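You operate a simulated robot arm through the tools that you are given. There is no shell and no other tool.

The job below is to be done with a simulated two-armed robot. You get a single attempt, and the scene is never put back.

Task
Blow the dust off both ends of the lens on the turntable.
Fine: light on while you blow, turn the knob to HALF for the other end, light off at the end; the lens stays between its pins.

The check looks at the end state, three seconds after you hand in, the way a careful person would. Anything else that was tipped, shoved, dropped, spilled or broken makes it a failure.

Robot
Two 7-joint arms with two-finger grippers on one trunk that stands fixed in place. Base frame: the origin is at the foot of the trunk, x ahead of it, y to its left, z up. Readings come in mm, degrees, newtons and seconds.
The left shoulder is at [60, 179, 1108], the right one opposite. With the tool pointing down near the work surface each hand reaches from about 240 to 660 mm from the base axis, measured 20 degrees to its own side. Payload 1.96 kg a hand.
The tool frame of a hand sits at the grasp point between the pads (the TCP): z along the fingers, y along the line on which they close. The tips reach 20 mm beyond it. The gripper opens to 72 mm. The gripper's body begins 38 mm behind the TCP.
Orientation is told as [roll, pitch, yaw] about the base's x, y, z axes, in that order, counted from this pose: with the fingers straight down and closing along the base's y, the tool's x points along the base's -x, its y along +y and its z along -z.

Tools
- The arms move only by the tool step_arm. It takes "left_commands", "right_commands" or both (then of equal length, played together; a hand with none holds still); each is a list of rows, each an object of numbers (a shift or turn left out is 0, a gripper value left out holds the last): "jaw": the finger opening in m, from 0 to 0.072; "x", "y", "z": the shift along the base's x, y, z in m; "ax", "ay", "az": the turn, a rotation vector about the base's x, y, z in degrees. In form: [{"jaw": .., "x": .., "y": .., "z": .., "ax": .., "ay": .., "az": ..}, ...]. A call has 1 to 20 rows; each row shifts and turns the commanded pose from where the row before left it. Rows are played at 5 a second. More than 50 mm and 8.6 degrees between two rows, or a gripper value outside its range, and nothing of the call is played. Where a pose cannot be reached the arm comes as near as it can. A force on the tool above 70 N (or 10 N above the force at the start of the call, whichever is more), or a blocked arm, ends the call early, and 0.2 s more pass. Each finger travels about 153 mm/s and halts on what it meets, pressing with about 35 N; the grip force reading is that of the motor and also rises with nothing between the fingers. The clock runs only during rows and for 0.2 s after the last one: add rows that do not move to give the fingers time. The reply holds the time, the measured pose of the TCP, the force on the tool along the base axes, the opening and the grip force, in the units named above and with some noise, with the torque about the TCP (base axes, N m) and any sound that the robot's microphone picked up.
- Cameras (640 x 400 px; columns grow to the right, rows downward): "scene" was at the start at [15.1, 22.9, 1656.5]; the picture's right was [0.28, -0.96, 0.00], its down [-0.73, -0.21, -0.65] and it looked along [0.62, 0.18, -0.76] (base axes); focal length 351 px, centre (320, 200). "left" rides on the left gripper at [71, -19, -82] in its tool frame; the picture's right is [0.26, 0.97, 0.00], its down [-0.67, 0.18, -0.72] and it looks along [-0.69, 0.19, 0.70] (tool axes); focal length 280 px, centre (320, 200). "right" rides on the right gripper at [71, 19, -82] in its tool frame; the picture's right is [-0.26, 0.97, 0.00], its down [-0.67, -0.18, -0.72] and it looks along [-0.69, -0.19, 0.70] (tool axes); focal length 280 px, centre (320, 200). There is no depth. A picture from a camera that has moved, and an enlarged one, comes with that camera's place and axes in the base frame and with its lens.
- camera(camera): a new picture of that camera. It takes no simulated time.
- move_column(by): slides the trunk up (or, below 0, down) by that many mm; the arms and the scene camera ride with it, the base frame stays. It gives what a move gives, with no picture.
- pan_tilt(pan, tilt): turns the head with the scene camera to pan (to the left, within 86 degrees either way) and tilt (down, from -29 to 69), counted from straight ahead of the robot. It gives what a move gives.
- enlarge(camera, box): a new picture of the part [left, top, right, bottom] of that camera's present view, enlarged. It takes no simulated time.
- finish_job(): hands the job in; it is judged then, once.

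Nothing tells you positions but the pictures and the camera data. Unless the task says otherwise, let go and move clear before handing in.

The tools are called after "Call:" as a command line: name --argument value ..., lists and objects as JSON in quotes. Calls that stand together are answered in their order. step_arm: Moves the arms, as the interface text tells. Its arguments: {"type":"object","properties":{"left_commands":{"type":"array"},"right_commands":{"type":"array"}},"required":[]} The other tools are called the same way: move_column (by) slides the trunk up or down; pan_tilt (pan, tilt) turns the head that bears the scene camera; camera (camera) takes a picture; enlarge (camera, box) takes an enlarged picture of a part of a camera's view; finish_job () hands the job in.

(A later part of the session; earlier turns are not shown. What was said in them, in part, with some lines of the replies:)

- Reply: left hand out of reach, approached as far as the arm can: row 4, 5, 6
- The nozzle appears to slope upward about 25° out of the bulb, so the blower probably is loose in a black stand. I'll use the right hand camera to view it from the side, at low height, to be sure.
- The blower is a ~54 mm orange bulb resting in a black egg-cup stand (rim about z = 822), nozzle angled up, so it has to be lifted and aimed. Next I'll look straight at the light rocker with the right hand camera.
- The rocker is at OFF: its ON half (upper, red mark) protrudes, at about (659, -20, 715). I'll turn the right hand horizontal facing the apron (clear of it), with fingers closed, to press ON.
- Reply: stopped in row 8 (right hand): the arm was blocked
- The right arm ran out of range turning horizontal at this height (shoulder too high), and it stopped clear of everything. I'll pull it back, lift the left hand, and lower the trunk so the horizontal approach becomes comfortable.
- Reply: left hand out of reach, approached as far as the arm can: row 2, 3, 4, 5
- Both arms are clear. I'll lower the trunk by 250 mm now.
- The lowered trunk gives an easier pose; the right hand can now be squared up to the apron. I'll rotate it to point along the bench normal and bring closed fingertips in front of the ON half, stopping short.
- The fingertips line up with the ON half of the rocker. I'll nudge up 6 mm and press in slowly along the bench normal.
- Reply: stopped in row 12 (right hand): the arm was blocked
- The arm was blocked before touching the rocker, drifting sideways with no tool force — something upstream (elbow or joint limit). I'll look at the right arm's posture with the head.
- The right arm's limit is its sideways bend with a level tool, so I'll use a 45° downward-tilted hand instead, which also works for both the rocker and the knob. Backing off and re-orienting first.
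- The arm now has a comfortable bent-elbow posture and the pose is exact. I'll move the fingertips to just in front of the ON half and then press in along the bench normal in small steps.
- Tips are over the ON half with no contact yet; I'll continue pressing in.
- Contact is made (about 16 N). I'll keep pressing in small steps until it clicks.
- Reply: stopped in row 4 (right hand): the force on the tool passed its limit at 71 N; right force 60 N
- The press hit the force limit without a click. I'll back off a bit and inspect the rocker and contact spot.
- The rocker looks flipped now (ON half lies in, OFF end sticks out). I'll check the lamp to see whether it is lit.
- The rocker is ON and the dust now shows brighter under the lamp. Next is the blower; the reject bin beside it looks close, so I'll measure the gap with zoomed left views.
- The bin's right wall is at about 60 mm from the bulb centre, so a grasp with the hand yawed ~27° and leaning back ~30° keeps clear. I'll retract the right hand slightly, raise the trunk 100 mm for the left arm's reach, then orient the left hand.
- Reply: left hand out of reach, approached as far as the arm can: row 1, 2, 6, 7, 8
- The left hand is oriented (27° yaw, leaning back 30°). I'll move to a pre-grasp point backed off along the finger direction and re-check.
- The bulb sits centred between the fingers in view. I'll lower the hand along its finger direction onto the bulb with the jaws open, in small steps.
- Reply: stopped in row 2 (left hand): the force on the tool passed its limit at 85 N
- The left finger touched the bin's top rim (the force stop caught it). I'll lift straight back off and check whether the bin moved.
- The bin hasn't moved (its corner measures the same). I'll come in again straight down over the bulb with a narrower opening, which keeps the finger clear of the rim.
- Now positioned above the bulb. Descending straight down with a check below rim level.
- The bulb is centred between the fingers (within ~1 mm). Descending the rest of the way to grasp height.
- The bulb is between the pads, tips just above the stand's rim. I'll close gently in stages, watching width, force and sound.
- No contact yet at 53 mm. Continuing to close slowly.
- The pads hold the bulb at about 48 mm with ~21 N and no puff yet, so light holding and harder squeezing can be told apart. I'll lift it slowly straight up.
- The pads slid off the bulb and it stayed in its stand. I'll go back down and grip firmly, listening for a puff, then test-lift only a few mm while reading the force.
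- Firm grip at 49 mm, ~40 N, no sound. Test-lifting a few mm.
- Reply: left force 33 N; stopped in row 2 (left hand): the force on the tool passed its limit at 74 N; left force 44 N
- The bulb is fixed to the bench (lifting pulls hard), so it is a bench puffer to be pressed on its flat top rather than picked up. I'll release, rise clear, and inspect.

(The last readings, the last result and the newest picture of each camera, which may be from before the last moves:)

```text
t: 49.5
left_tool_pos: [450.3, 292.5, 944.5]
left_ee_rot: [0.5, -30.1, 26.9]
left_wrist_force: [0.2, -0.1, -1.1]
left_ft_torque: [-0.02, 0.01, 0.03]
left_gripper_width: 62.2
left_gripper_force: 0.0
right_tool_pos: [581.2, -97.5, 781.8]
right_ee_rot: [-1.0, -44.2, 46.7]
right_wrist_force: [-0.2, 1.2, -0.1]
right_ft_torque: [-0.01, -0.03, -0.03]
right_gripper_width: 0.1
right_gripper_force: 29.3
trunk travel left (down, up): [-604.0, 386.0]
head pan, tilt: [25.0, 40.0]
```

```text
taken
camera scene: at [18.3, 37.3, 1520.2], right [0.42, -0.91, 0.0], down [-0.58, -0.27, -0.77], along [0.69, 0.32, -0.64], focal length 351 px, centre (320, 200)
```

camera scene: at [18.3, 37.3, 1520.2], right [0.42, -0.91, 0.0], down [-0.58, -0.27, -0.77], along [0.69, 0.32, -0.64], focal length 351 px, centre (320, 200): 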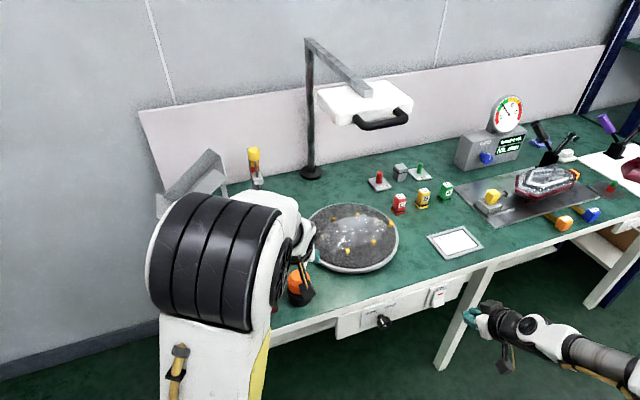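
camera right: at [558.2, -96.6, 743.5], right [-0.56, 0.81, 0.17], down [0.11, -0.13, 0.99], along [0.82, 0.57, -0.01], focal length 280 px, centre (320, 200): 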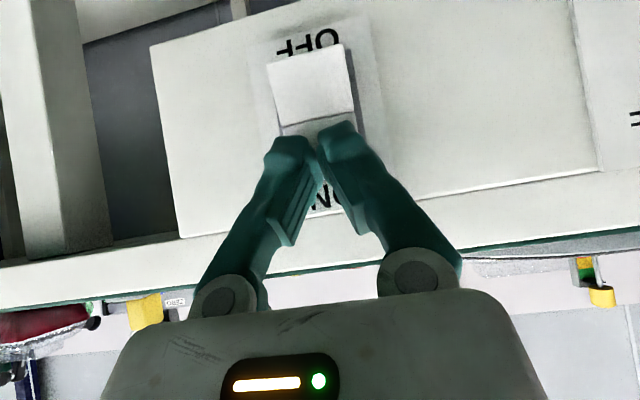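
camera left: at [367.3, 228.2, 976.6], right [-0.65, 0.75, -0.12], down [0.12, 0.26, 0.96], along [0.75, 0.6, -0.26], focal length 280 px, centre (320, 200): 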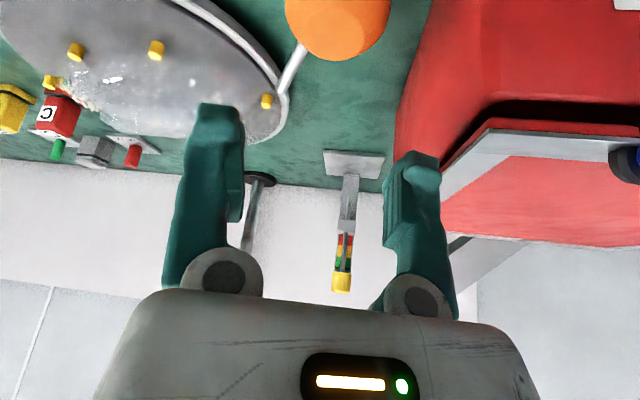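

Call:
enlarge --camera "left" --box '[0, 0, 320, 200]'

Call:
enlarge --camera "scene" --box '[270, 180, 420, 310]'

```text
2.00 times, centred on (160, 100) of left
camera zoom: at [367.3, 228.2, 976.6], right [-0.65, 0.75, -0.12], down [0.12, 0.26, 0.96], along [0.75, 0.6, -0.26], focal length 561 px, centre (640, 400)
```

zoom: 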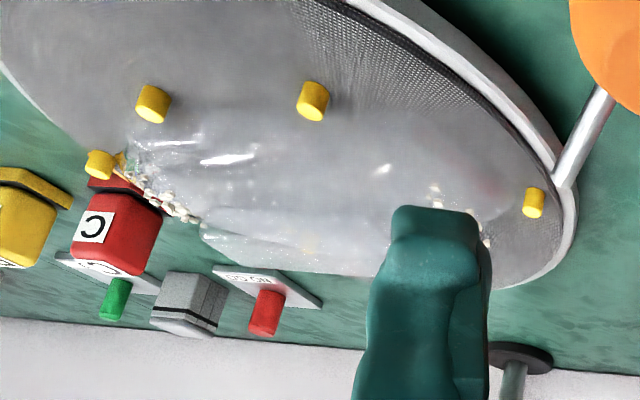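

```text
3.08 times, centred on (345, 245) of scene
camera zoom: at [18.3, 37.3, 1520.2], right [0.42, -0.91, 0.0], down [-0.58, -0.27, -0.77], along [0.69, 0.32, -0.64], focal length 1080 px, centre (243, 62)
```

zoom: 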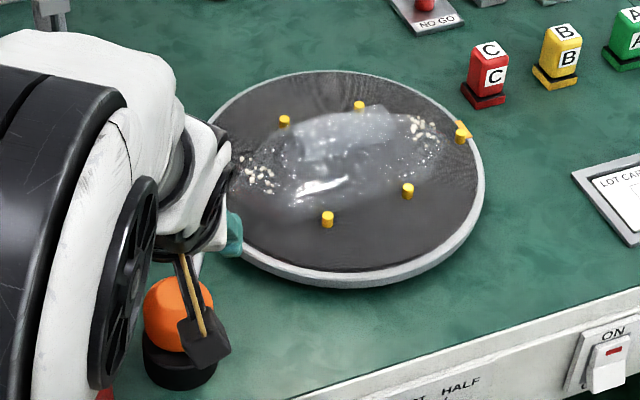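

Dust is still on both ends. I'll turn the left hand vertical with fingers closed and come to just above the bulb's flat top.

Call:
step_arm --left_commands '[{"jaw": 0.0, "ax": -3.45, "ay": 6.68}, {"ax": -3.45, "ay": 6.68}, {"ax": -3.45, "ay": 6.68}, {"ax": -3.45, "ay": 6.68}, {"x": 0.0045, "y": 0.001, "z": -0.015}, {"z": -0.015}, {}]'

Call:
camera --camera "left"

Call:
camera --camera "scene"

```text
t: 51.1
left_tool_pos: [454.3, 293.8, 911.7]
left_ee_rot: [0.5, 0.1, 27.1]
left_wrist_force: [0.5, 0.1, 0.6]
left_ft_torque: [-0.01, -0.03, 0.0]
left_gripper_width: 0.0
left_gripper_force: 29.2
right_tool_pos: [581.0, -97.5, 783.3]
right_ee_rot: [-1.1, -44.4, 46.6]
right_wrist_force: [-0.4, -0.4, 1.0]
right_ft_torque: [0.0, -0.01, 0.03]
right_gripper_width: 0.0
right_gripper_force: 29.7
trunk travel left (down, up): [-604.0, 386.0]
head pan, tilt: [25.0, 40.0]
```

```text
taken
camera left: at [399.3, 243.4, 992.5], right [-0.67, 0.74, 0.01], down [0.52, 0.46, 0.72], along [0.53, 0.49, -0.7], focal length 280 px, centre (320, 200)
```

left: 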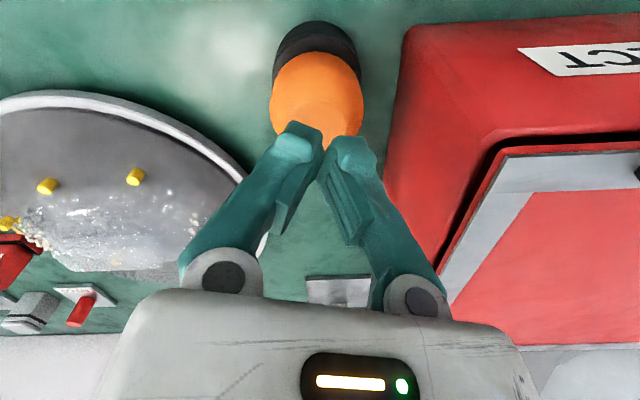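

```text
taken
camera scene: at [17.6, 37.2, 1520.2], right [0.42, -0.91, 0.0], down [-0.58, -0.27, -0.77], along [0.69, 0.32, -0.64], focal length 351 px, centre (320, 200)
```

scene: 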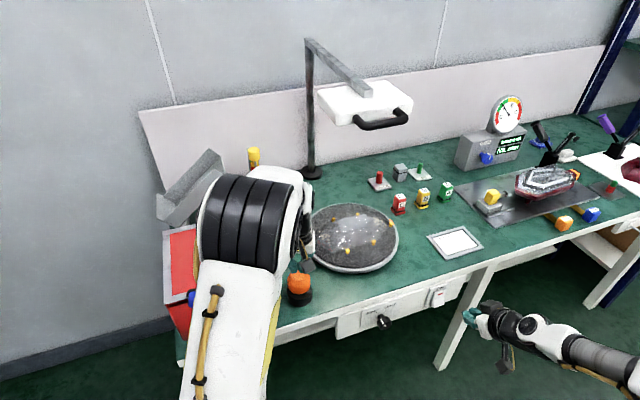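

Call:
enlarge --camera "left" --box '[240, 10, 400, 170]'

Call:
enlarge --camera "scene" --box '[260, 220, 340, 320]'

```text
2.50 times, centred on (320, 90) of left
camera zoom: at [399.3, 243.4, 992.5], right [-0.67, 0.74, 0.01], down [0.52, 0.46, 0.72], along [0.53, 0.49, -0.7], focal length 701 px, centre (320, 475)
```

zoom: 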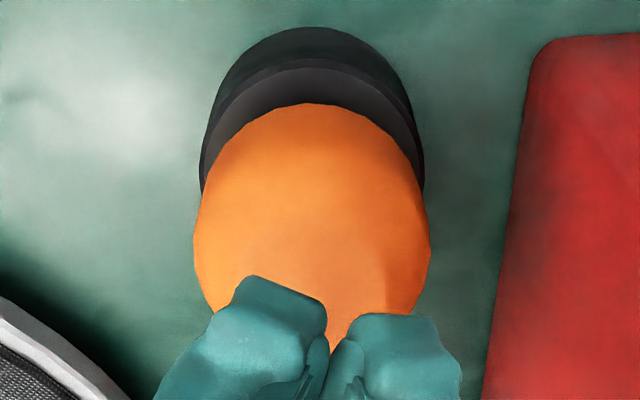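

```text
4.00 times, centred on (300, 270) of scene
camera zoom: at [17.6, 37.2, 1520.2], right [0.42, -0.91, 0.0], down [-0.58, -0.27, -0.77], along [0.69, 0.32, -0.64], focal length 1404 px, centre (400, -80)
```

zoom: 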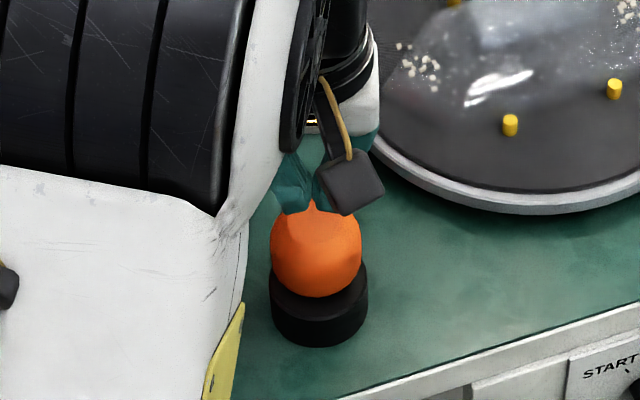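

The closed tips are centred over the bulb. Pressing down slowly now, with the light on, to see the response.

Call:
step_arm --left_commands '[{"z": -0.008, "x": 0.001}, {"z": -0.008}, {"z": -0.004}, {"z": -0.003}, {"z": -0.003}, {"z": -0.003}, {"z": -0.003}, {}]'

Call:
camera --camera "left"

```text
t: 52.9
left_tool_pos: [456.4, 293.7, 881.0]
left_ee_rot: [0.5, 0.0, 27.0]
left_wrist_force: [0.3, 0.1, 0.4]
left_ft_torque: [-0.01, -0.04, -0.05]
left_gripper_width: 0.0
left_gripper_force: 29.4
right_tool_pos: [582.0, -97.9, 782.2]
right_ee_rot: [-1.1, -44.4, 46.7]
right_wrist_force: [0.0, -0.1, 0.7]
right_ft_torque: [-0.01, 0.03, -0.04]
right_gripper_width: 0.0
right_gripper_force: 29.8
trunk travel left (down, up): [-604.0, 386.0]
head pan, tilt: [25.0, 40.0]
```

```text
taken
camera left: at [401.0, 243.3, 960.7], right [-0.67, 0.74, 0.01], down [0.52, 0.46, 0.72], along [0.53, 0.49, -0.7], focal length 280 px, centre (320, 200)
```

left: 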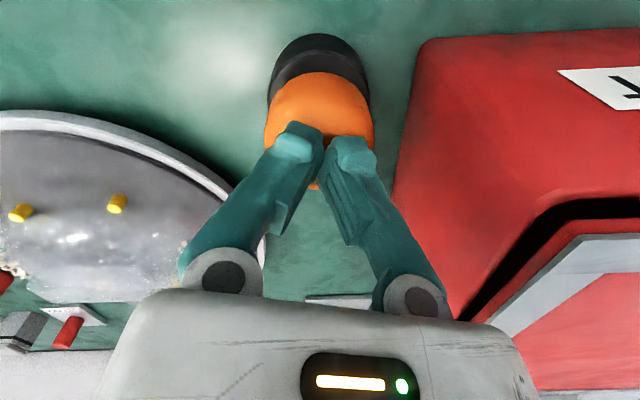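

No contact yet at tip height ~861. Continuing down.

Call:
step_arm --left_commands '[{"z": -0.002}, {"z": -0.002}, {"z": -0.002}, {"z": -0.002}, {}]'

Call:
step_arm --left_commands '[{"z": -0.002}, {"z": -0.002}, {"z": -0.002}, {"z": -0.002}, {}]'

Call:
camera --camera "left"

```text
t: 54.1
left_tool_pos: [456.7, 295.4, 872.6]
left_ee_rot: [0.5, -0.1, 27.1]
left_wrist_force: [2.7, -1.0, 1.8]
left_ft_torque: [-0.03, -0.07, 0.01]
left_gripper_width: 0.1
left_gripper_force: 29.5
right_tool_pos: [581.8, -97.8, 782.3]
right_ee_rot: [-1.0, -44.3, 46.7]
right_wrist_force: [1.5, 0.7, -0.3]
right_ft_torque: [0.0, -0.01, 0.0]
right_gripper_width: 0.0
right_gripper_force: 29.9
trunk travel left (down, up): [-604.0, 386.0]
head pan, tilt: [25.0, 40.0]
heard: click
```

```text
t: 55.3
left_tool_pos: [455.1, 293.4, 868.0]
left_ee_rot: [0.6, -0.7, 27.1]
left_wrist_force: [10.8, 7.3, 47.1]
left_ft_torque: [0.07, -0.15, -0.04]
left_gripper_width: 5.7
left_gripper_force: 29.9
right_tool_pos: [579.1, -98.2, 784.4]
right_ee_rot: [-1.1, -44.4, 46.6]
right_wrist_force: [0.6, -0.5, -0.6]
right_ft_torque: [0.0, -0.02, -0.04]
right_gripper_width: 0.1
right_gripper_force: 29.9
trunk travel left (down, up): [-604.0, 386.0]
head pan, tilt: [25.0, 40.0]
```

```text
taken
camera left: at [399.7, 242.8, 948.1], right [-0.67, 0.74, 0.0], down [0.51, 0.46, 0.72], along [0.53, 0.49, -0.69], focal length 280 px, centre (320, 200)
```

left: 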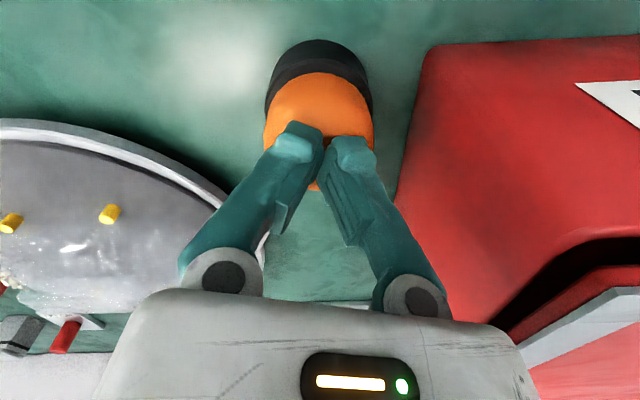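

A click was heard as the bulb went down, so pressing works. I'll lift off and check the near end's dust.

Call:
step_arm --left_commands '[{"z": 0.008}, {"z": 0.012}, {"z": 0.02}, {"z": 0.03}, {}]'

Call:
enlarge --camera "scene" --box '[290, 190, 410, 280]'

Call:
camera --camera "left"

```text
t: 56.5
left_tool_pos: [455.1, 295.0, 934.4]
left_ee_rot: [0.6, 0.0, 27.1]
left_wrist_force: [0.5, 0.3, 0.7]
left_ft_torque: [-0.04, 0.03, -0.02]
left_gripper_width: 0.2
left_gripper_force: 29.3
right_tool_pos: [581.1, -97.6, 782.5]
right_ee_rot: [-1.0, -44.3, 46.7]
right_wrist_force: [-0.9, 0.3, 0.2]
right_ft_torque: [-0.01, 0.01, -0.01]
right_gripper_width: 0.0
right_gripper_force: 29.6
trunk travel left (down, up): [-604.0, 386.0]
head pan, tilt: [25.0, 40.0]
```

```text
4.44 times, centred on (350, 235) of scene
camera zoom: at [18.5, 37.6, 1520.1], right [0.42, -0.91, 0.0], down [-0.58, -0.27, -0.77], along [0.69, 0.32, -0.64], focal length 1560 px, centre (187, 44)
```

zoom: 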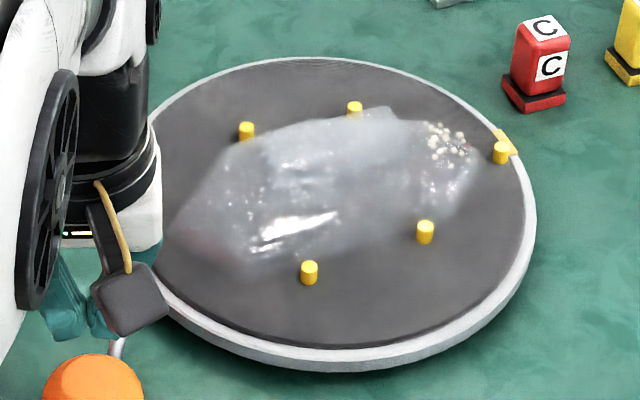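

```text
taken
camera left: at [400.5, 244.3, 1014.5], right [-0.67, 0.74, 0.01], down [0.52, 0.46, 0.72], along [0.53, 0.49, -0.7], focal length 280 px, centre (320, 200)
```

left: 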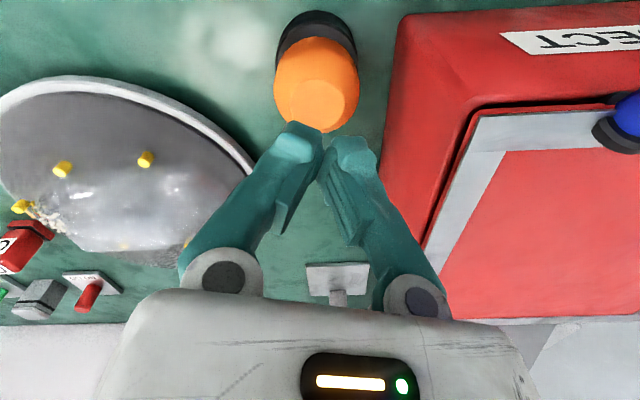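

The near end's dust is gone and the lens hasn't shifted. I'll park the left hand a little higher and bring the right hand, open, in front of the knob, pre-rolled -30° so it can turn +60°.

Call:
step_arm --left_commands '[{"z": 0.02}, {"z": 0.02}, {}, {}, {}, {}, {}]' --right_commands '[{"jaw": 0.06, "x": -0.02, "y": 0.02, "z": -0.018, "az": -1.7}, {"x": -0.02, "y": 0.028, "z": -0.018, "ax": -5.3, "ay": -5.3}, {"x": -0.02, "y": 0.03, "z": -0.018, "ax": -5.3, "ay": -5.3}, {"x": -0.02, "y": 0.031, "z": -0.018, "ax": -5.3, "ay": -5.3}, {"x": -0.0205, "y": 0.0314, "z": -0.0195, "ax": -5.3, "ay": -5.3}, {}, {}]'

Call:
camera --camera "right"

Call:
camera --camera "scene"

```text
t: 58.1
left_tool_pos: [456.0, 295.5, 955.8]
left_ee_rot: [0.5, -0.1, 27.0]
left_wrist_force: [0.5, -0.3, 0.0]
left_ft_torque: [-0.04, 0.04, 0.01]
left_gripper_width: 0.0
left_gripper_force: 29.6
left hand out of reach, approached as far as the arm can: row 2
right_tool_pos: [481.0, 44.8, 691.4]
right_ee_rot: [-40.0, -37.2, 71.1]
right_wrist_force: [-0.2, 0.1, -0.6]
right_ft_torque: [0.02, 0.0, 0.01]
right_gripper_width: 59.9
right_gripper_force: 0.0
trunk travel left (down, up): [-604.0, 386.0]
head pan, tilt: [25.0, 40.0]
```

```text
taken
camera right: at [388.5, -17.0, 687.8], right [-0.51, 0.79, -0.34], down [-0.26, 0.23, 0.94], along [0.82, 0.56, 0.09], focal length 280 px, centre (320, 200)
```

right: 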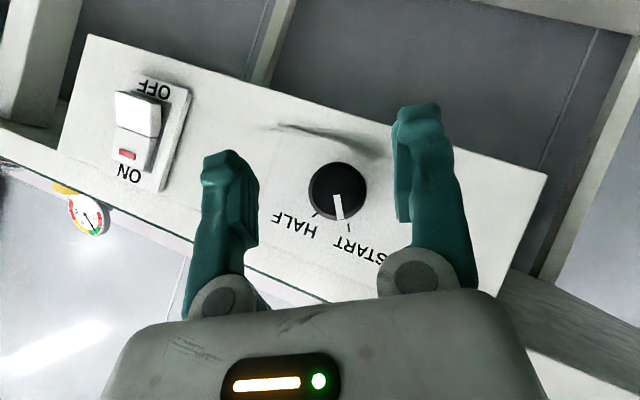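

```text
taken
camera scene: at [17.7, 38.1, 1520.2], right [0.42, -0.91, 0.0], down [-0.58, -0.27, -0.77], along [0.69, 0.32, -0.64], focal length 351 px, centre (320, 200)
```

scene: 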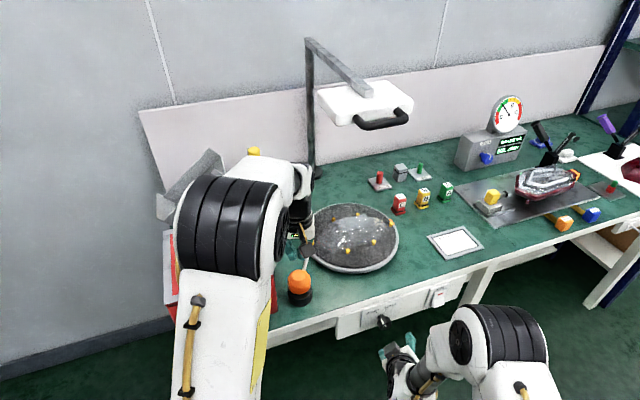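

The right camera sees the knob squarely between the open fingers. I'll zoom in to fix the knob axis.

Call:
enlarge --camera "right" --box '[260, 130, 420, 250]'

```text
3.33 times, centred on (340, 190) of right
camera zoom: at [388.5, -17.0, 687.8], right [-0.51, 0.79, -0.34], down [-0.26, 0.23, 0.94], along [0.82, 0.56, 0.09], focal length 935 px, centre (253, 233)
```

zoom: 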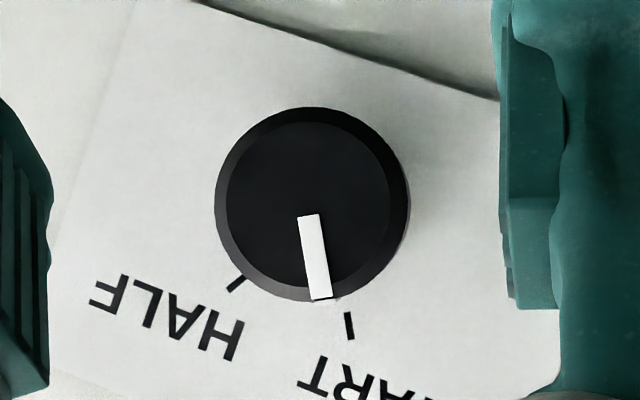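

Knob centre is at about (e1 310, z 694), 36 mm diameter. Advancing straight in along the bench normal with jaws open.

Call:
step_arm --right_commands '[{"x": 0.011, "y": 0.0105, "z": 0.0024}, {"x": 0.011, "y": 0.0105}, {"x": 0.011, "y": 0.0105}, {"x": 0.0117, "y": 0.0105}, {}]'

Call:
camera --camera "right"

```text
t: 59.3
left_tool_pos: [455.6, 293.2, 955.2]
left_ee_rot: [0.5, -0.1, 27.0]
left_wrist_force: [0.1, 0.3, 0.3]
left_ft_torque: [0.0, -0.01, -0.03]
left_gripper_width: 0.1
left_gripper_force: 29.9
right_tool_pos: [526.9, 84.5, 694.0]
right_ee_rot: [-40.1, -37.3, 71.0]
right_wrist_force: [0.4, -0.7, 0.0]
right_ft_torque: [-0.04, 0.01, 0.03]
right_gripper_width: 59.9
right_gripper_force: 0.0
trunk travel left (down, up): [-604.0, 386.0]
head pan, tilt: [25.0, 40.0]
```

```text
taken
camera right: at [433.5, 24.2, 690.2], right [-0.51, 0.79, -0.33], down [-0.26, 0.23, 0.94], along [0.82, 0.56, 0.09], focal length 280 px, centre (320, 200)
```

right: 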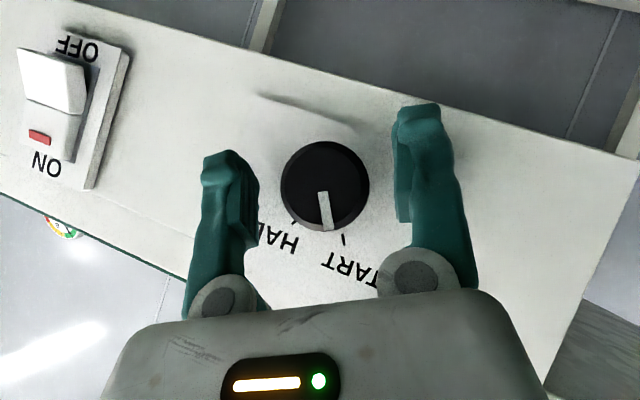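

The knob is between the pads, ~2 mm off centre. I'll correct that and close on it.

Call:
step_arm --right_commands '[{"x": -0.0014, "y": 0.0014}, {"jaw": 0.045}, {"jaw": 0.038}, {"jaw": 0.03}, {}]'

Call:
camera --camera "right"

```text
t: 60.5
left_tool_pos: [454.7, 292.8, 954.5]
left_ee_rot: [0.5, -0.1, 27.1]
left_wrist_force: [0.0, 0.4, -0.2]
left_ft_torque: [0.0, -0.02, -0.03]
left_gripper_width: 0.0
left_gripper_force: 29.3
right_tool_pos: [526.4, 86.0, 692.4]
right_ee_rot: [-40.0, -37.3, 71.0]
right_wrist_force: [4.3, -2.1, 3.4]
right_ft_torque: [0.14, -0.16, 0.09]
right_gripper_width: 32.7
right_gripper_force: 40.1
trunk travel left (down, up): [-604.0, 386.0]
head pan, tilt: [25.0, 40.0]
```

```text
taken
camera right: at [432.8, 25.3, 690.2], right [-0.51, 0.79, -0.33], down [-0.26, 0.23, 0.94], along [0.82, 0.56, 0.09], focal length 280 px, centre (320, 200)
```

right: 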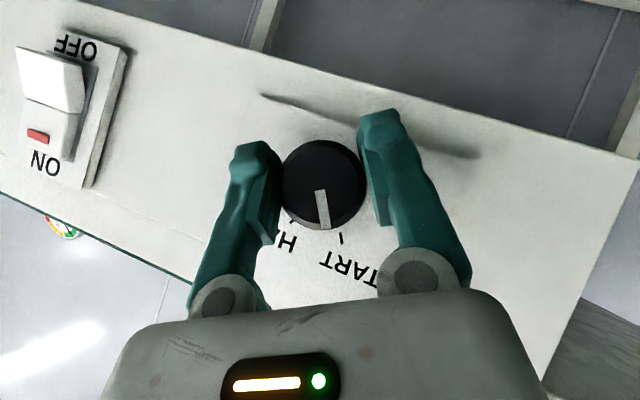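

The knob is gripped (32.7 mm, 40 N) with little side load. Turning clockwise about its axis by the first 30°.

Call:
step_arm --right_commands '[{"ax": 4.24, "ay": 4.24}, {"ax": 4.24, "ay": 4.24}, {"ax": 4.24, "ay": 4.24}, {"ax": 4.24, "ay": 4.24}, {"ax": 4.24, "ay": 4.24}, {}]'

Call:
camera --camera "right"

```text
t: 61.9
left_tool_pos: [455.1, 293.1, 955.1]
left_ee_rot: [0.4, 0.1, 27.1]
left_wrist_force: [-0.6, 0.5, -0.3]
left_ft_torque: [0.01, 0.01, 0.01]
left_gripper_width: 0.0
left_gripper_force: 29.4
right_tool_pos: [524.9, 85.8, 692.2]
right_ee_rot: [-0.9, -44.2, 44.8]
right_wrist_force: [5.0, -4.8, -0.9]
right_ft_torque: [0.32, -0.27, 0.01]
right_gripper_width: 31.7
right_gripper_force: 39.9
trunk travel left (down, up): [-604.0, 386.0]
head pan, tilt: [25.0, 40.0]
```

```text
taken
camera right: at [433.6, 24.5, 700.9], right [-0.54, 0.82, 0.17], down [0.11, -0.14, 0.98], along [0.83, 0.55, -0.02], focal length 280 px, centre (320, 200)
```

right: 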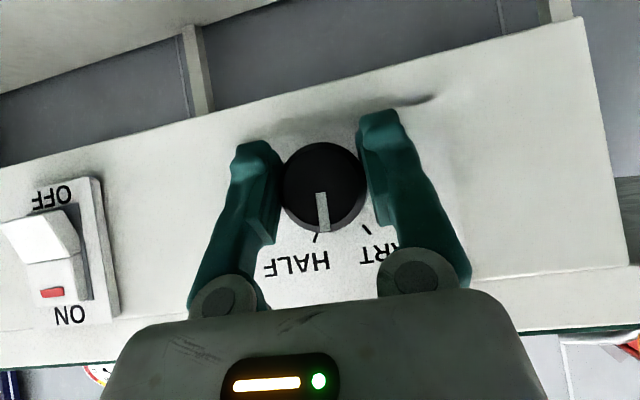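

The knob turns with the hand (pointer now about vertical). Continuing toward HALF.

Call:
step_arm --right_commands '[{"ax": 4.24, "ay": 4.24}, {"ax": 4.24, "ay": 4.24}, {"ax": 4.24, "ay": 4.24}, {"ax": 4.24, "ay": 4.24}, {"ax": 2.83, "ay": 2.83}, {}]'

Call:
camera --camera "right"

Call:
camera --camera "scene"

```text
t: 63.3
left_tool_pos: [455.7, 294.4, 954.1]
left_ee_rot: [0.5, -0.1, 27.0]
left_wrist_force: [-0.4, -0.1, 0.5]
left_ft_torque: [0.0, -0.01, 0.0]
left_gripper_width: 0.0
left_gripper_force: 29.9
right_tool_pos: [523.5, 86.8, 691.4]
right_ee_rot: [35.6, -38.0, 20.3]
right_wrist_force: [-2.4, 2.0, -5.4]
right_ft_torque: [0.05, -0.17, 0.09]
right_gripper_width: 31.7
right_gripper_force: 40.3
trunk travel left (down, up): [-604.0, 386.0]
head pan, tilt: [25.0, 40.0]
```

```text
taken
camera right: at [437.7, 20.8, 709.9], right [-0.4, 0.69, 0.6], down [0.42, -0.45, 0.79], along [0.81, 0.57, -0.11], focal length 280 px, centre (320, 200)
```

right: 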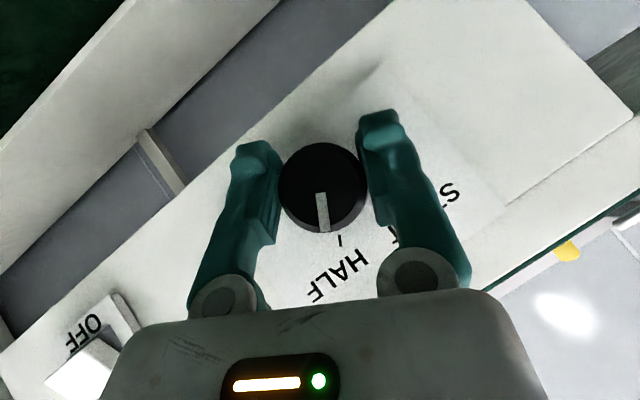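

```text
taken
camera scene: at [18.4, 37.8, 1520.1], right [0.42, -0.91, 0.0], down [-0.58, -0.27, -0.77], along [0.69, 0.32, -0.64], focal length 351 px, centre (320, 200)
```

scene: 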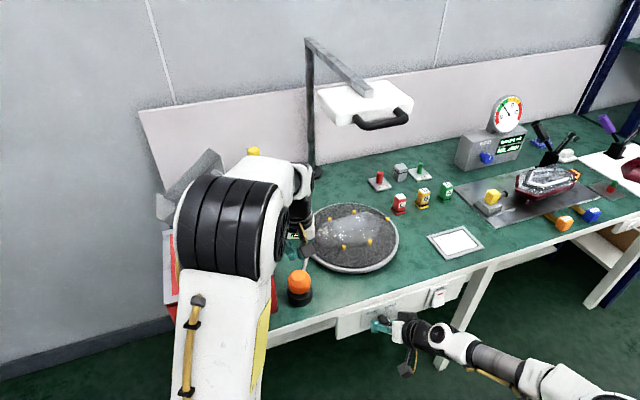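

Call:
enlarge --camera "scene" --box '[280, 190, 420, 290]'

Call:
enlarge --camera "right" --box '[250, 120, 430, 300]'

```text
4.00 times, centred on (350, 240) of scene
camera zoom: at [18.4, 37.8, 1520.1], right [0.42, -0.91, 0.0], down [-0.58, -0.27, -0.77], along [0.69, 0.32, -0.64], focal length 1404 px, centre (200, 40)
```

zoom: 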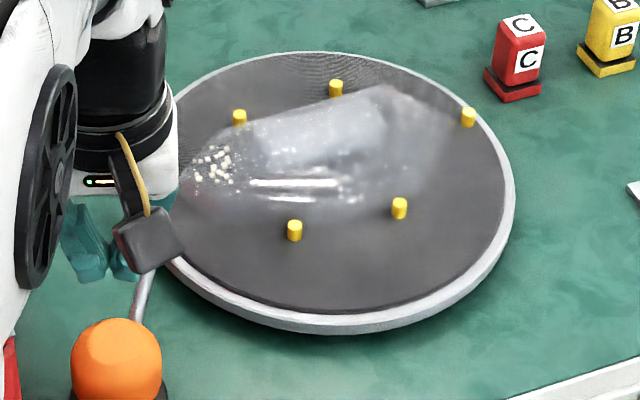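

```text
2.22 times, centred on (340, 210) of right
camera zoom: at [437.7, 20.8, 709.9], right [-0.4, 0.69, 0.6], down [0.42, -0.45, 0.79], along [0.81, 0.57, -0.11], focal length 623 px, centre (276, 178)
```

zoom: 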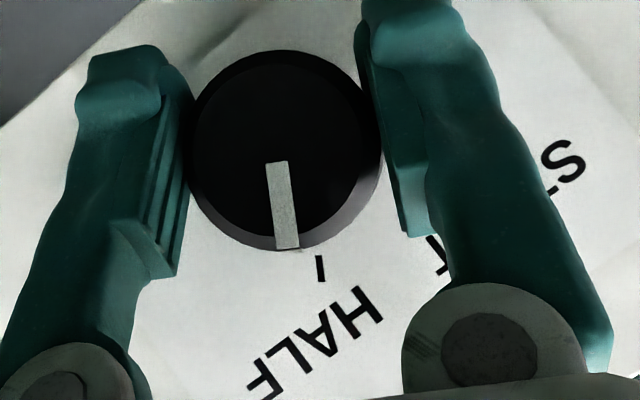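

The pointer is on HALF and the turntable has swung the dusty end round to the blower. I'll release the knob and back straight off.

Call:
step_arm --right_commands '[{"jaw": 0.045}, {"jaw": 0.06}, {}, {"x": -0.015, "y": -0.015}, {"x": -0.02, "y": -0.02}, {"x": -0.02, "y": -0.02}, {}]'

Call:
camera --camera "right"

Call:
enlarge --camera "scene" --box '[290, 190, 410, 280]'

```text
t: 64.9
left_tool_pos: [455.6, 294.5, 953.6]
left_ee_rot: [0.4, 0.1, 27.1]
left_wrist_force: [0.2, -0.2, -0.1]
left_ft_torque: [0.01, 0.03, 0.01]
left_gripper_width: 0.1
left_gripper_force: 29.4
right_tool_pos: [469.2, 32.0, 692.2]
right_ee_rot: [35.6, -38.2, 20.4]
right_wrist_force: [0.0, 0.4, 0.6]
right_ft_torque: [0.0, -0.01, 0.02]
right_gripper_width: 59.9
right_gripper_force: 0.0
trunk travel left (down, up): [-604.0, 386.0]
head pan, tilt: [25.0, 40.0]
```

```text
taken
camera right: at [383.3, -34.2, 710.2], right [-0.4, 0.69, 0.6], down [0.42, -0.45, 0.79], along [0.81, 0.57, -0.11], focal length 280 px, centre (320, 200)
```

right: 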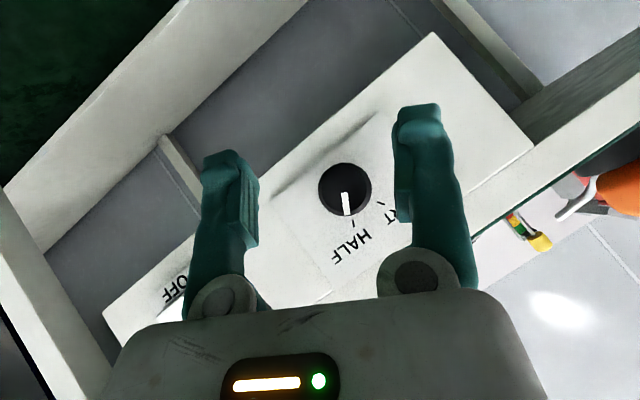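

```text
4.44 times, centred on (350, 235) of scene
camera zoom: at [18.2, 37.8, 1520.2], right [0.42, -0.91, 0.0], down [-0.58, -0.27, -0.77], along [0.69, 0.32, -0.64], focal length 1560 px, centre (187, 44)
```

zoom: 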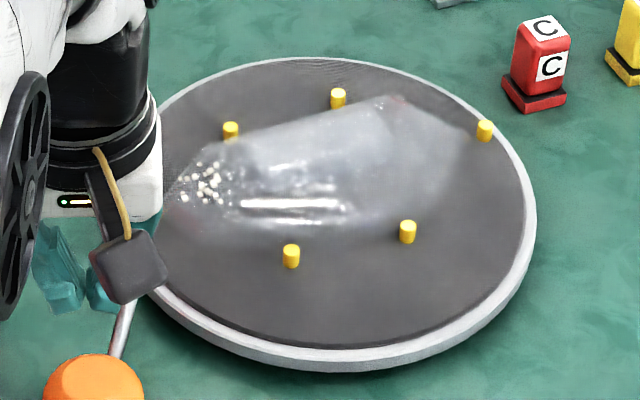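

The knob stays on HALF and the table turned exactly 180°. With the light still on, I'll press the bulb again with the left hand.

Call:
step_arm --left_commands '[{"z": -0.02}, {"z": -0.02}, {"z": -0.018}, {"z": -0.01}, {}]'

Call:
step_arm --left_commands '[{"z": -0.003}, {"z": -0.003}, {"z": -0.002}, {"z": -0.002}, {"z": -0.002}, {}]'

```text
t: 66.1
left_tool_pos: [455.4, 295.0, 886.8]
left_ee_rot: [0.6, -0.1, 27.1]
left_wrist_force: [0.1, 0.1, -0.3]
left_ft_torque: [0.02, 0.03, 0.0]
left_gripper_width: 0.0
left_gripper_force: 29.4
right_tool_pos: [468.6, 32.4, 693.2]
right_ee_rot: [35.5, -38.0, 20.3]
right_wrist_force: [0.0, -0.1, -0.6]
right_ft_torque: [-0.01, -0.01, 0.02]
right_gripper_width: 59.9
right_gripper_force: 0.0
trunk travel left (down, up): [-604.0, 386.0]
head pan, tilt: [25.0, 40.0]
```

```text
t: 67.5
left_tool_pos: [455.7, 293.8, 874.8]
left_ee_rot: [0.5, -0.1, 27.1]
left_wrist_force: [2.0, -1.2, 2.6]
left_ft_torque: [-0.01, -0.04, 0.0]
left_gripper_width: 0.0
left_gripper_force: 29.3
right_tool_pos: [470.4, 31.7, 693.6]
right_ee_rot: [35.6, -38.1, 20.3]
right_wrist_force: [-0.7, 0.1, 0.8]
right_ft_torque: [0.02, -0.01, -0.02]
right_gripper_width: 60.1
right_gripper_force: 0.0
trunk travel left (down, up): [-604.0, 386.0]
head pan, tilt: [25.0, 40.0]
heard: click
```

A second click was heard. Lifting off and checking the lens.

Call:
step_arm --left_commands '[{"z": 0.008}, {"z": 0.012}, {"z": 0.02}, {"z": 0.03}, {}]'

Call:
enlarge --camera "scene" --box '[290, 190, 410, 280]'

```text
t: 68.7
left_tool_pos: [454.6, 292.9, 943.9]
left_ee_rot: [0.5, 0.0, 27.0]
left_wrist_force: [-0.2, 0.7, -0.6]
left_ft_torque: [0.0, 0.0, 0.02]
left_gripper_width: 0.2
left_gripper_force: 29.0
right_tool_pos: [470.6, 31.5, 693.1]
right_ee_rot: [35.7, -38.0, 20.4]
right_wrist_force: [0.7, -0.5, -0.8]
right_ft_torque: [-0.01, 0.02, 0.02]
right_gripper_width: 60.1
right_gripper_force: 0.1
trunk travel left (down, up): [-604.0, 386.0]
head pan, tilt: [25.0, 40.0]
```

```text
4.44 times, centred on (350, 235) of scene
camera zoom: at [18.3, 37.6, 1520.2], right [0.42, -0.91, 0.0], down [-0.58, -0.27, -0.77], along [0.69, 0.32, -0.64], focal length 1560 px, centre (187, 44)
```

zoom: 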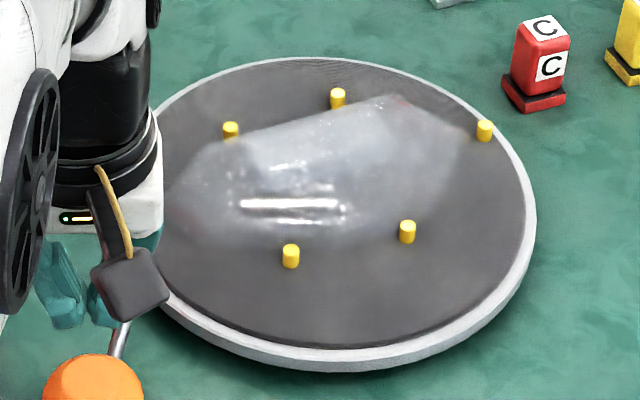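

Both ends are clean and the lens sits between its pins. Now the light: I'll bring the right hand (fingers closed, unrolled) to the OFF half of the rocker.

Call:
step_arm --right_commands '[{"jaw": 0.0, "x": -0.01, "y": -0.01, "ax": -4.95, "ay": -4.95}, {"x": 0.027, "y": -0.02, "ax": -4.95, "ay": -4.95}, {"x": 0.033, "y": -0.02, "ax": -4.95, "ay": -4.95}, {"x": 0.033, "y": -0.02, "ax": -4.95, "ay": -4.95}, {"x": 0.033, "y": -0.02, "z": -0.002}, {"x": 0.032, "y": -0.0015, "z": -0.002}, {}, {}]'

Call:
camera --camera "right"

Call:
camera --camera "scene"

```text
t: 70.5
left_tool_pos: [454.9, 293.4, 944.5]
left_ee_rot: [0.5, 0.0, 27.1]
left_wrist_force: [-0.5, -0.3, 0.2]
left_ft_torque: [-0.01, 0.0, 0.0]
left_gripper_width: 0.0
left_gripper_force: 30.1
right_tool_pos: [618.5, -60.6, 688.0]
right_ee_rot: [-1.1, -44.3, 45.0]
right_wrist_force: [-1.0, -0.1, 0.3]
right_ft_torque: [0.01, 0.02, 0.0]
right_gripper_width: 0.1
right_gripper_force: 29.6
trunk travel left (down, up): [-604.0, 386.0]
head pan, tilt: [25.0, 40.0]
```

```text
taken
camera right: at [526.9, -122.3, 696.8], right [-0.54, 0.82, 0.17], down [0.11, -0.13, 0.99], along [0.83, 0.55, -0.01], focal length 280 px, centre (320, 200)
```

right: 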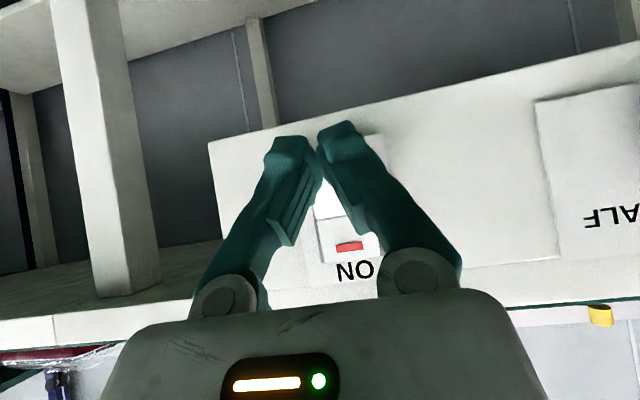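

```text
taken
camera scene: at [18.1, 37.5, 1520.2], right [0.42, -0.91, 0.0], down [-0.58, -0.27, -0.77], along [0.69, 0.32, -0.64], focal length 351 px, centre (320, 200)
```

scene: 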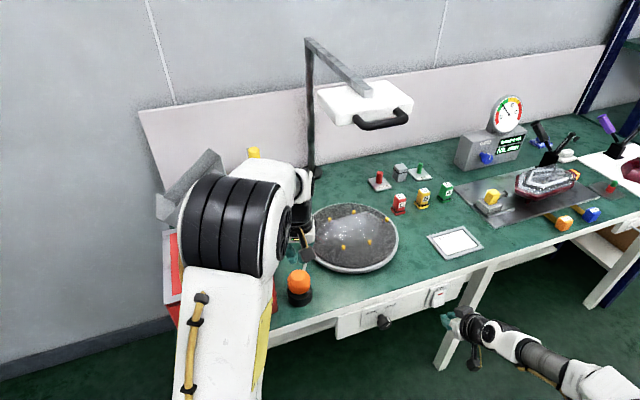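

The OFF half now protrudes with its end near z ≈ 680, so I'll raise the tips 8 mm to hit its middle, then press in slowly.

Call:
step_arm --right_commands '[{"z": 0.008}, {"x": 0.007, "y": 0.007}, {"x": 0.007, "y": 0.007}, {"x": 0.0055, "y": 0.0055}, {"x": 0.0018, "y": 0.0018}, {"x": 0.0018, "y": 0.0018}, {}]'

Call:
camera --camera "right"

Call:
enlarge --camera "scene" --box '[390, 260, 510, 360]'

```text
t: 72.1
left_tool_pos: [455.5, 293.2, 943.9]
left_ee_rot: [0.5, 0.0, 27.1]
left_wrist_force: [0.0, 0.0, 0.2]
left_ft_torque: [-0.01, 0.01, -0.02]
left_gripper_width: 0.0
left_gripper_force: 29.8
right_tool_pos: [641.6, -36.8, 697.0]
right_ee_rot: [-1.1, -44.3, 45.0]
right_wrist_force: [0.0, 0.2, 0.3]
right_ft_torque: [0.01, 0.01, 0.0]
right_gripper_width: 0.0
right_gripper_force: 29.0
trunk travel left (down, up): [-604.0, 386.0]
head pan, tilt: [25.0, 40.0]
```

```text
taken
camera right: at [549.3, -98.6, 705.1], right [-0.54, 0.82, 0.17], down [0.11, -0.13, 0.99], along [0.83, 0.55, -0.01], focal length 280 px, centre (320, 200)
```

right: 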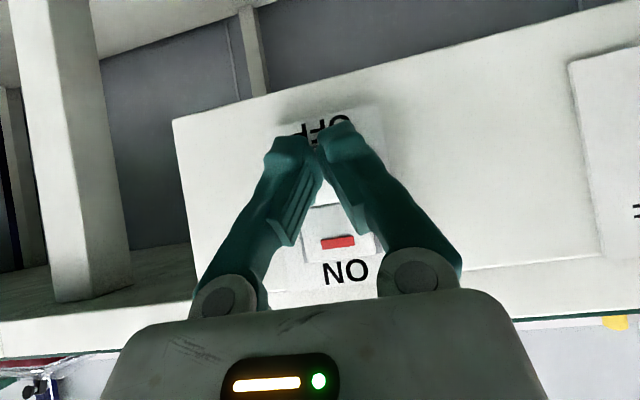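

```text
4.00 times, centred on (450, 310) of scene
camera zoom: at [17.9, 37.3, 1520.2], right [0.42, -0.91, 0.0], down [-0.58, -0.27, -0.77], along [0.69, 0.32, -0.64], focal length 1404 px, centre (-200, -240)
```

zoom: 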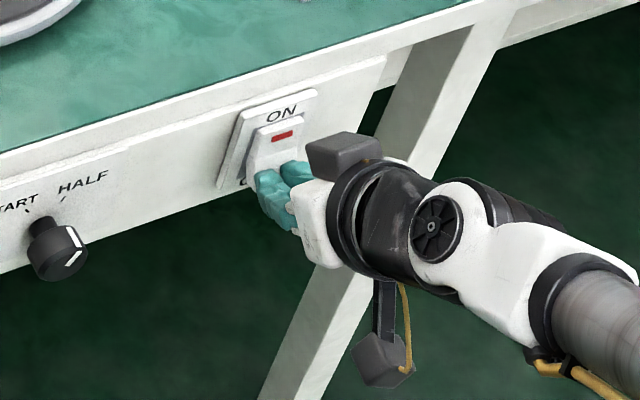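

Tips are in front of the OFF half, still free. Pressing in small steps.

Call:
step_arm --right_commands '[{"x": 0.0018, "y": 0.0018}, {"x": 0.0018, "y": 0.0018}, {"x": 0.0014, "y": 0.0014}, {}]'

Call:
camera --camera "right"

```text
t: 73.1
left_tool_pos: [453.2, 293.1, 945.5]
left_ee_rot: [0.6, -0.1, 27.1]
left_wrist_force: [0.5, -0.4, 0.2]
left_ft_torque: [0.02, -0.01, -0.01]
left_gripper_width: 0.0
left_gripper_force: 29.5
right_tool_pos: [645.6, -32.4, 697.2]
right_ee_rot: [-1.1, -44.3, 45.0]
right_wrist_force: [-4.1, -3.9, -0.8]
right_ft_torque: [-0.05, -0.05, 0.08]
right_gripper_width: 0.0
right_gripper_force: 29.3
trunk travel left (down, up): [-604.0, 386.0]
head pan, tilt: [25.0, 40.0]
```

```text
taken
camera right: at [554.1, -94.0, 705.4], right [-0.54, 0.82, 0.17], down [0.11, -0.13, 0.99], along [0.83, 0.55, -0.01], focal length 280 px, centre (320, 200)
```

right: 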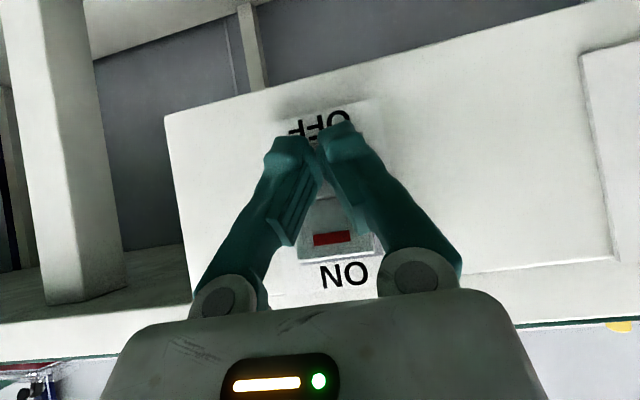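

The rocker appears to have flipped back (ON end sticks out again) at only ~6 N. Backing off and checking.

Call:
step_arm --right_commands '[{"x": -0.01, "y": -0.01}, {"x": -0.02, "y": -0.02}, {"x": -0.025, "y": -0.025}, {"x": -0.025, "y": -0.025}, {}]'

Call:
camera --camera "right"

Call:
enlarge --camera "scene" --box '[330, 250, 470, 350]'

Call:
enlarge --camera "scene" --box '[290, 190, 410, 280]'

```text
t: 74.3
left_tool_pos: [455.8, 295.0, 943.3]
left_ee_rot: [0.4, 0.0, 27.2]
left_wrist_force: [-0.1, -0.3, -0.1]
left_ft_torque: [0.0, -0.01, 0.04]
left_gripper_width: 0.0
left_gripper_force: 29.1
right_tool_pos: [566.1, -110.3, 697.7]
right_ee_rot: [-1.0, -44.2, 45.0]
right_wrist_force: [-0.2, 0.3, 0.0]
right_ft_torque: [-0.01, -0.02, 0.01]
right_gripper_width: 0.0
right_gripper_force: 29.8
trunk travel left (down, up): [-604.0, 386.0]
head pan, tilt: [25.0, 40.0]
```

```text
taken
camera right: at [475.0, -172.7, 706.4], right [-0.54, 0.82, 0.17], down [0.11, -0.13, 0.99], along [0.83, 0.55, -0.01], focal length 280 px, centre (320, 200)
```

right: 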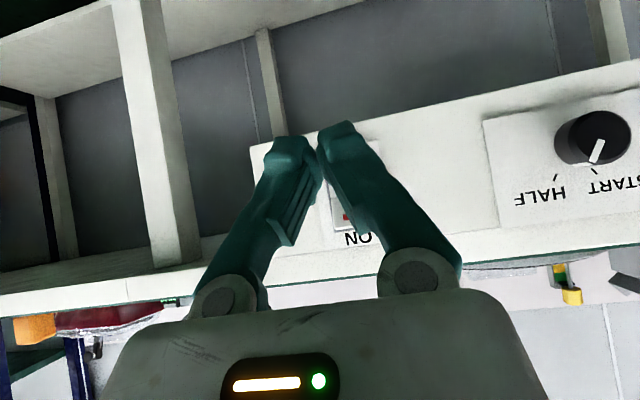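

```text
4.00 times, centred on (400, 300) of scene
camera zoom: at [18.4, 37.9, 1520.2], right [0.42, -0.91, 0.0], down [-0.58, -0.27, -0.77], along [0.69, 0.32, -0.64], focal length 1404 px, centre (0, -200)
```

zoom: 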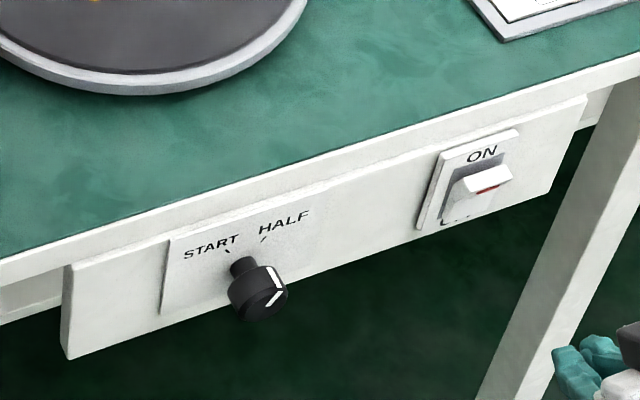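

```text
4.44 times, centred on (350, 235) of scene
camera zoom: at [18.4, 37.9, 1520.2], right [0.42, -0.91, 0.0], down [-0.58, -0.27, -0.77], along [0.69, 0.32, -0.64], focal length 1560 px, centre (187, 44)
```

zoom: 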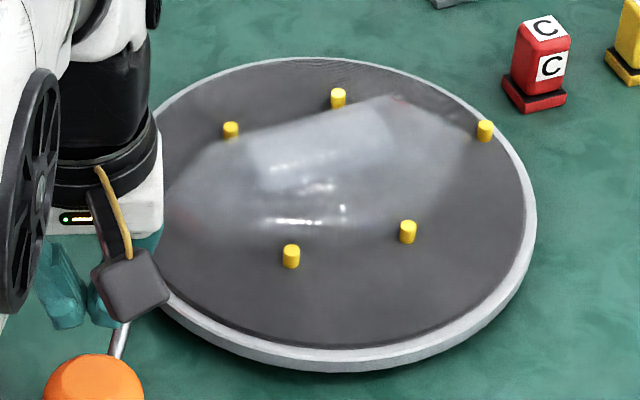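

The rocker is OFF again, knob on HALF, turntable settled. I'll withdraw both hands clear, then take a final look at the lens, bulb and bin.

Call:
step_arm --left_commands '[{"z": 0.01}, {"x": -0.01, "y": -0.004, "z": 0.01}, {"x": -0.02, "y": -0.01, "z": 0.01}, {"x": -0.02, "y": -0.01, "z": 0.01}, {"x": -0.02, "y": -0.01, "z": 0.01}, {"x": -0.02, "y": -0.01}, {}]' --right_commands '[{"x": -0.02, "y": -0.02}, {"x": -0.02, "y": -0.02, "z": 0.02}, {"x": -0.02, "y": -0.01, "z": 0.02}, {"x": -0.02, "z": 0.02}, {}, {}, {}]'

Call:
camera --camera "scene"

Call:
camera --camera "left"

```text
t: 75.9
left_tool_pos: [362.8, 249.6, 985.5]
left_ee_rot: [0.5, -0.1, 27.1]
left_wrist_force: [1.5, -0.2, -0.4]
left_ft_torque: [0.01, 0.03, 0.0]
left_gripper_width: 0.1
left_gripper_force: 29.8
left hand out of reach, approached as far as the arm can: row 4, 5
right_tool_pos: [486.6, -160.5, 757.3]
right_ee_rot: [-1.0, -44.3, 45.0]
right_wrist_force: [-0.1, 0.3, -1.1]
right_ft_torque: [-0.01, 0.02, -0.03]
right_gripper_width: 0.2
right_gripper_force: 29.7
trunk travel left (down, up): [-604.0, 386.0]
head pan, tilt: [25.0, 40.0]
```

```text
taken
camera scene: at [18.5, 37.4, 1520.2], right [0.42, -0.91, 0.0], down [-0.58, -0.27, -0.77], along [0.69, 0.32, -0.64], focal length 351 px, centre (320, 200)
```

scene: 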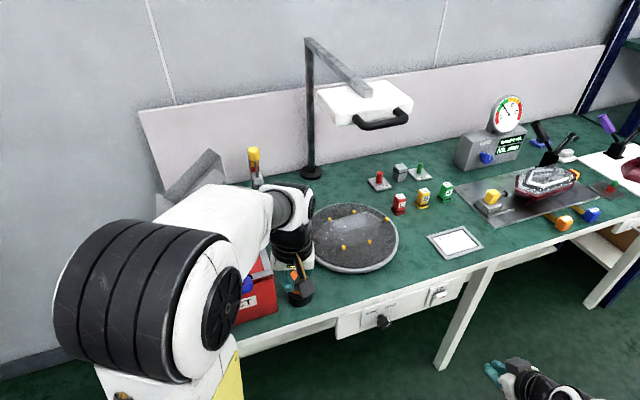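

```text
taken
camera left: at [308.1, 199.4, 1066.1], right [-0.67, 0.74, 0.01], down [0.52, 0.46, 0.72], along [0.53, 0.49, -0.7], focal length 280 px, centre (320, 200)
```

left: 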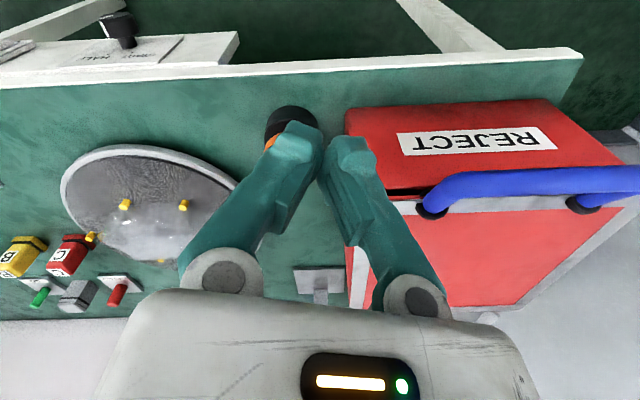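

Call:
enlarge --camera "scene" --box '[295, 190, 415, 280]'

Call:
enlarge --camera "left" --box '[40, 100, 300, 300]'

Call:
enlarge --camera "scene" --box '[200, 170, 340, 340]'

Call:
enlarge --camera "scene" --box '[330, 260, 480, 350]'

```text
4.44 times, centred on (355, 235) of scene
camera zoom: at [18.5, 37.4, 1520.2], right [0.42, -0.91, 0.0], down [-0.58, -0.27, -0.77], along [0.69, 0.32, -0.64], focal length 1560 px, centre (164, 44)
```

zoom: 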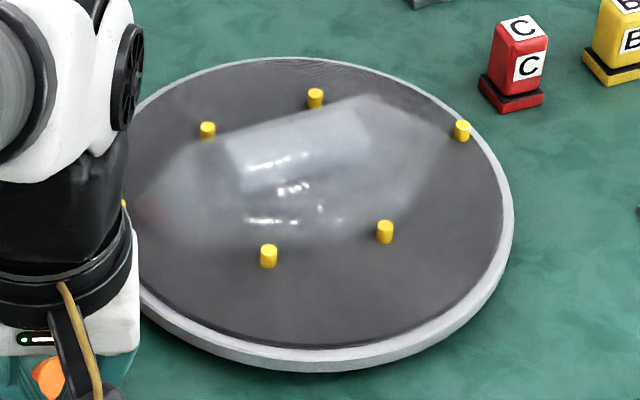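

```text
2.00 times, centred on (170, 200) of left
camera zoom: at [308.1, 199.4, 1066.1], right [-0.67, 0.74, 0.01], down [0.52, 0.46, 0.72], along [0.53, 0.49, -0.7], focal length 561 px, centre (620, 200)
```

zoom: 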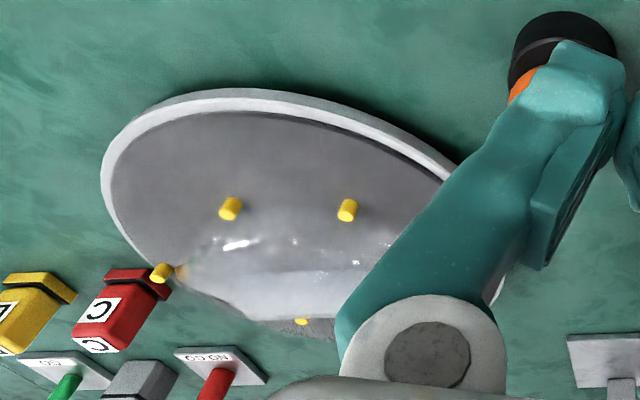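

```text
2.35 times, centred on (270, 255) of scene
camera zoom: at [18.5, 37.4, 1520.2], right [0.42, -0.91, 0.0], down [-0.58, -0.27, -0.77], along [0.69, 0.32, -0.64], focal length 826 px, centre (438, 71)
```

zoom: 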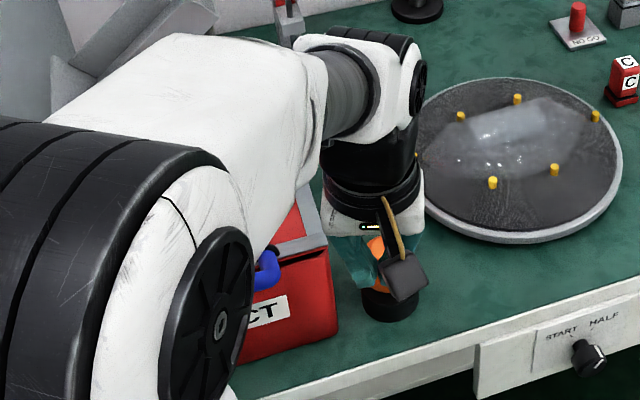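

```text
4.27 times, centred on (405, 305) of scene
camera zoom: at [18.5, 37.4, 1520.2], right [0.42, -0.91, 0.0], down [-0.58, -0.27, -0.77], along [0.69, 0.32, -0.64], focal length 1498 px, centre (-43, -248)
```

zoom: 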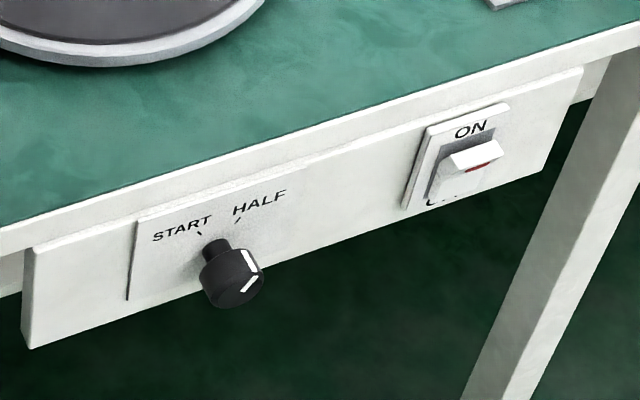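

Both ends of the lens look clean and it sits between its pins. The knob is on HALF, the rocker is OFF, and the bulb and bin are where they were. Both hands are clear, so I'm handing in.

Call:
finish_job

```text
The job is handed in.
```

The job is handed in. Both ends of the lens were blown clean with the light on, and the lens stayed between its pins.

- **Blowing:** I pressed the fixed bulb blower once for each end. It clicked both times, and the dust on that end was gone afterwards.
- **Turning:** I turned the knob to HALF between the two presses. The turntable swung a full half turn, and the knob is still on HALF.
- **Light:** I switched it on before the first press and off after the second. The rocker switch is back at OFF.

Two contacts were harder than I wanted:

- **Reject bin:** My left finger hit the top rim of the reject bin on the way to the blower, at about 85 N. The bin measures in the same place as before.
- **Blower bulb:** Before I worked out it was fixed to the bench, I gripped the bulb and pulled up on it, reaching about 74 N. It worked normally afterwards and shows no visible change.

Both hands were clear of everything at hand-in.
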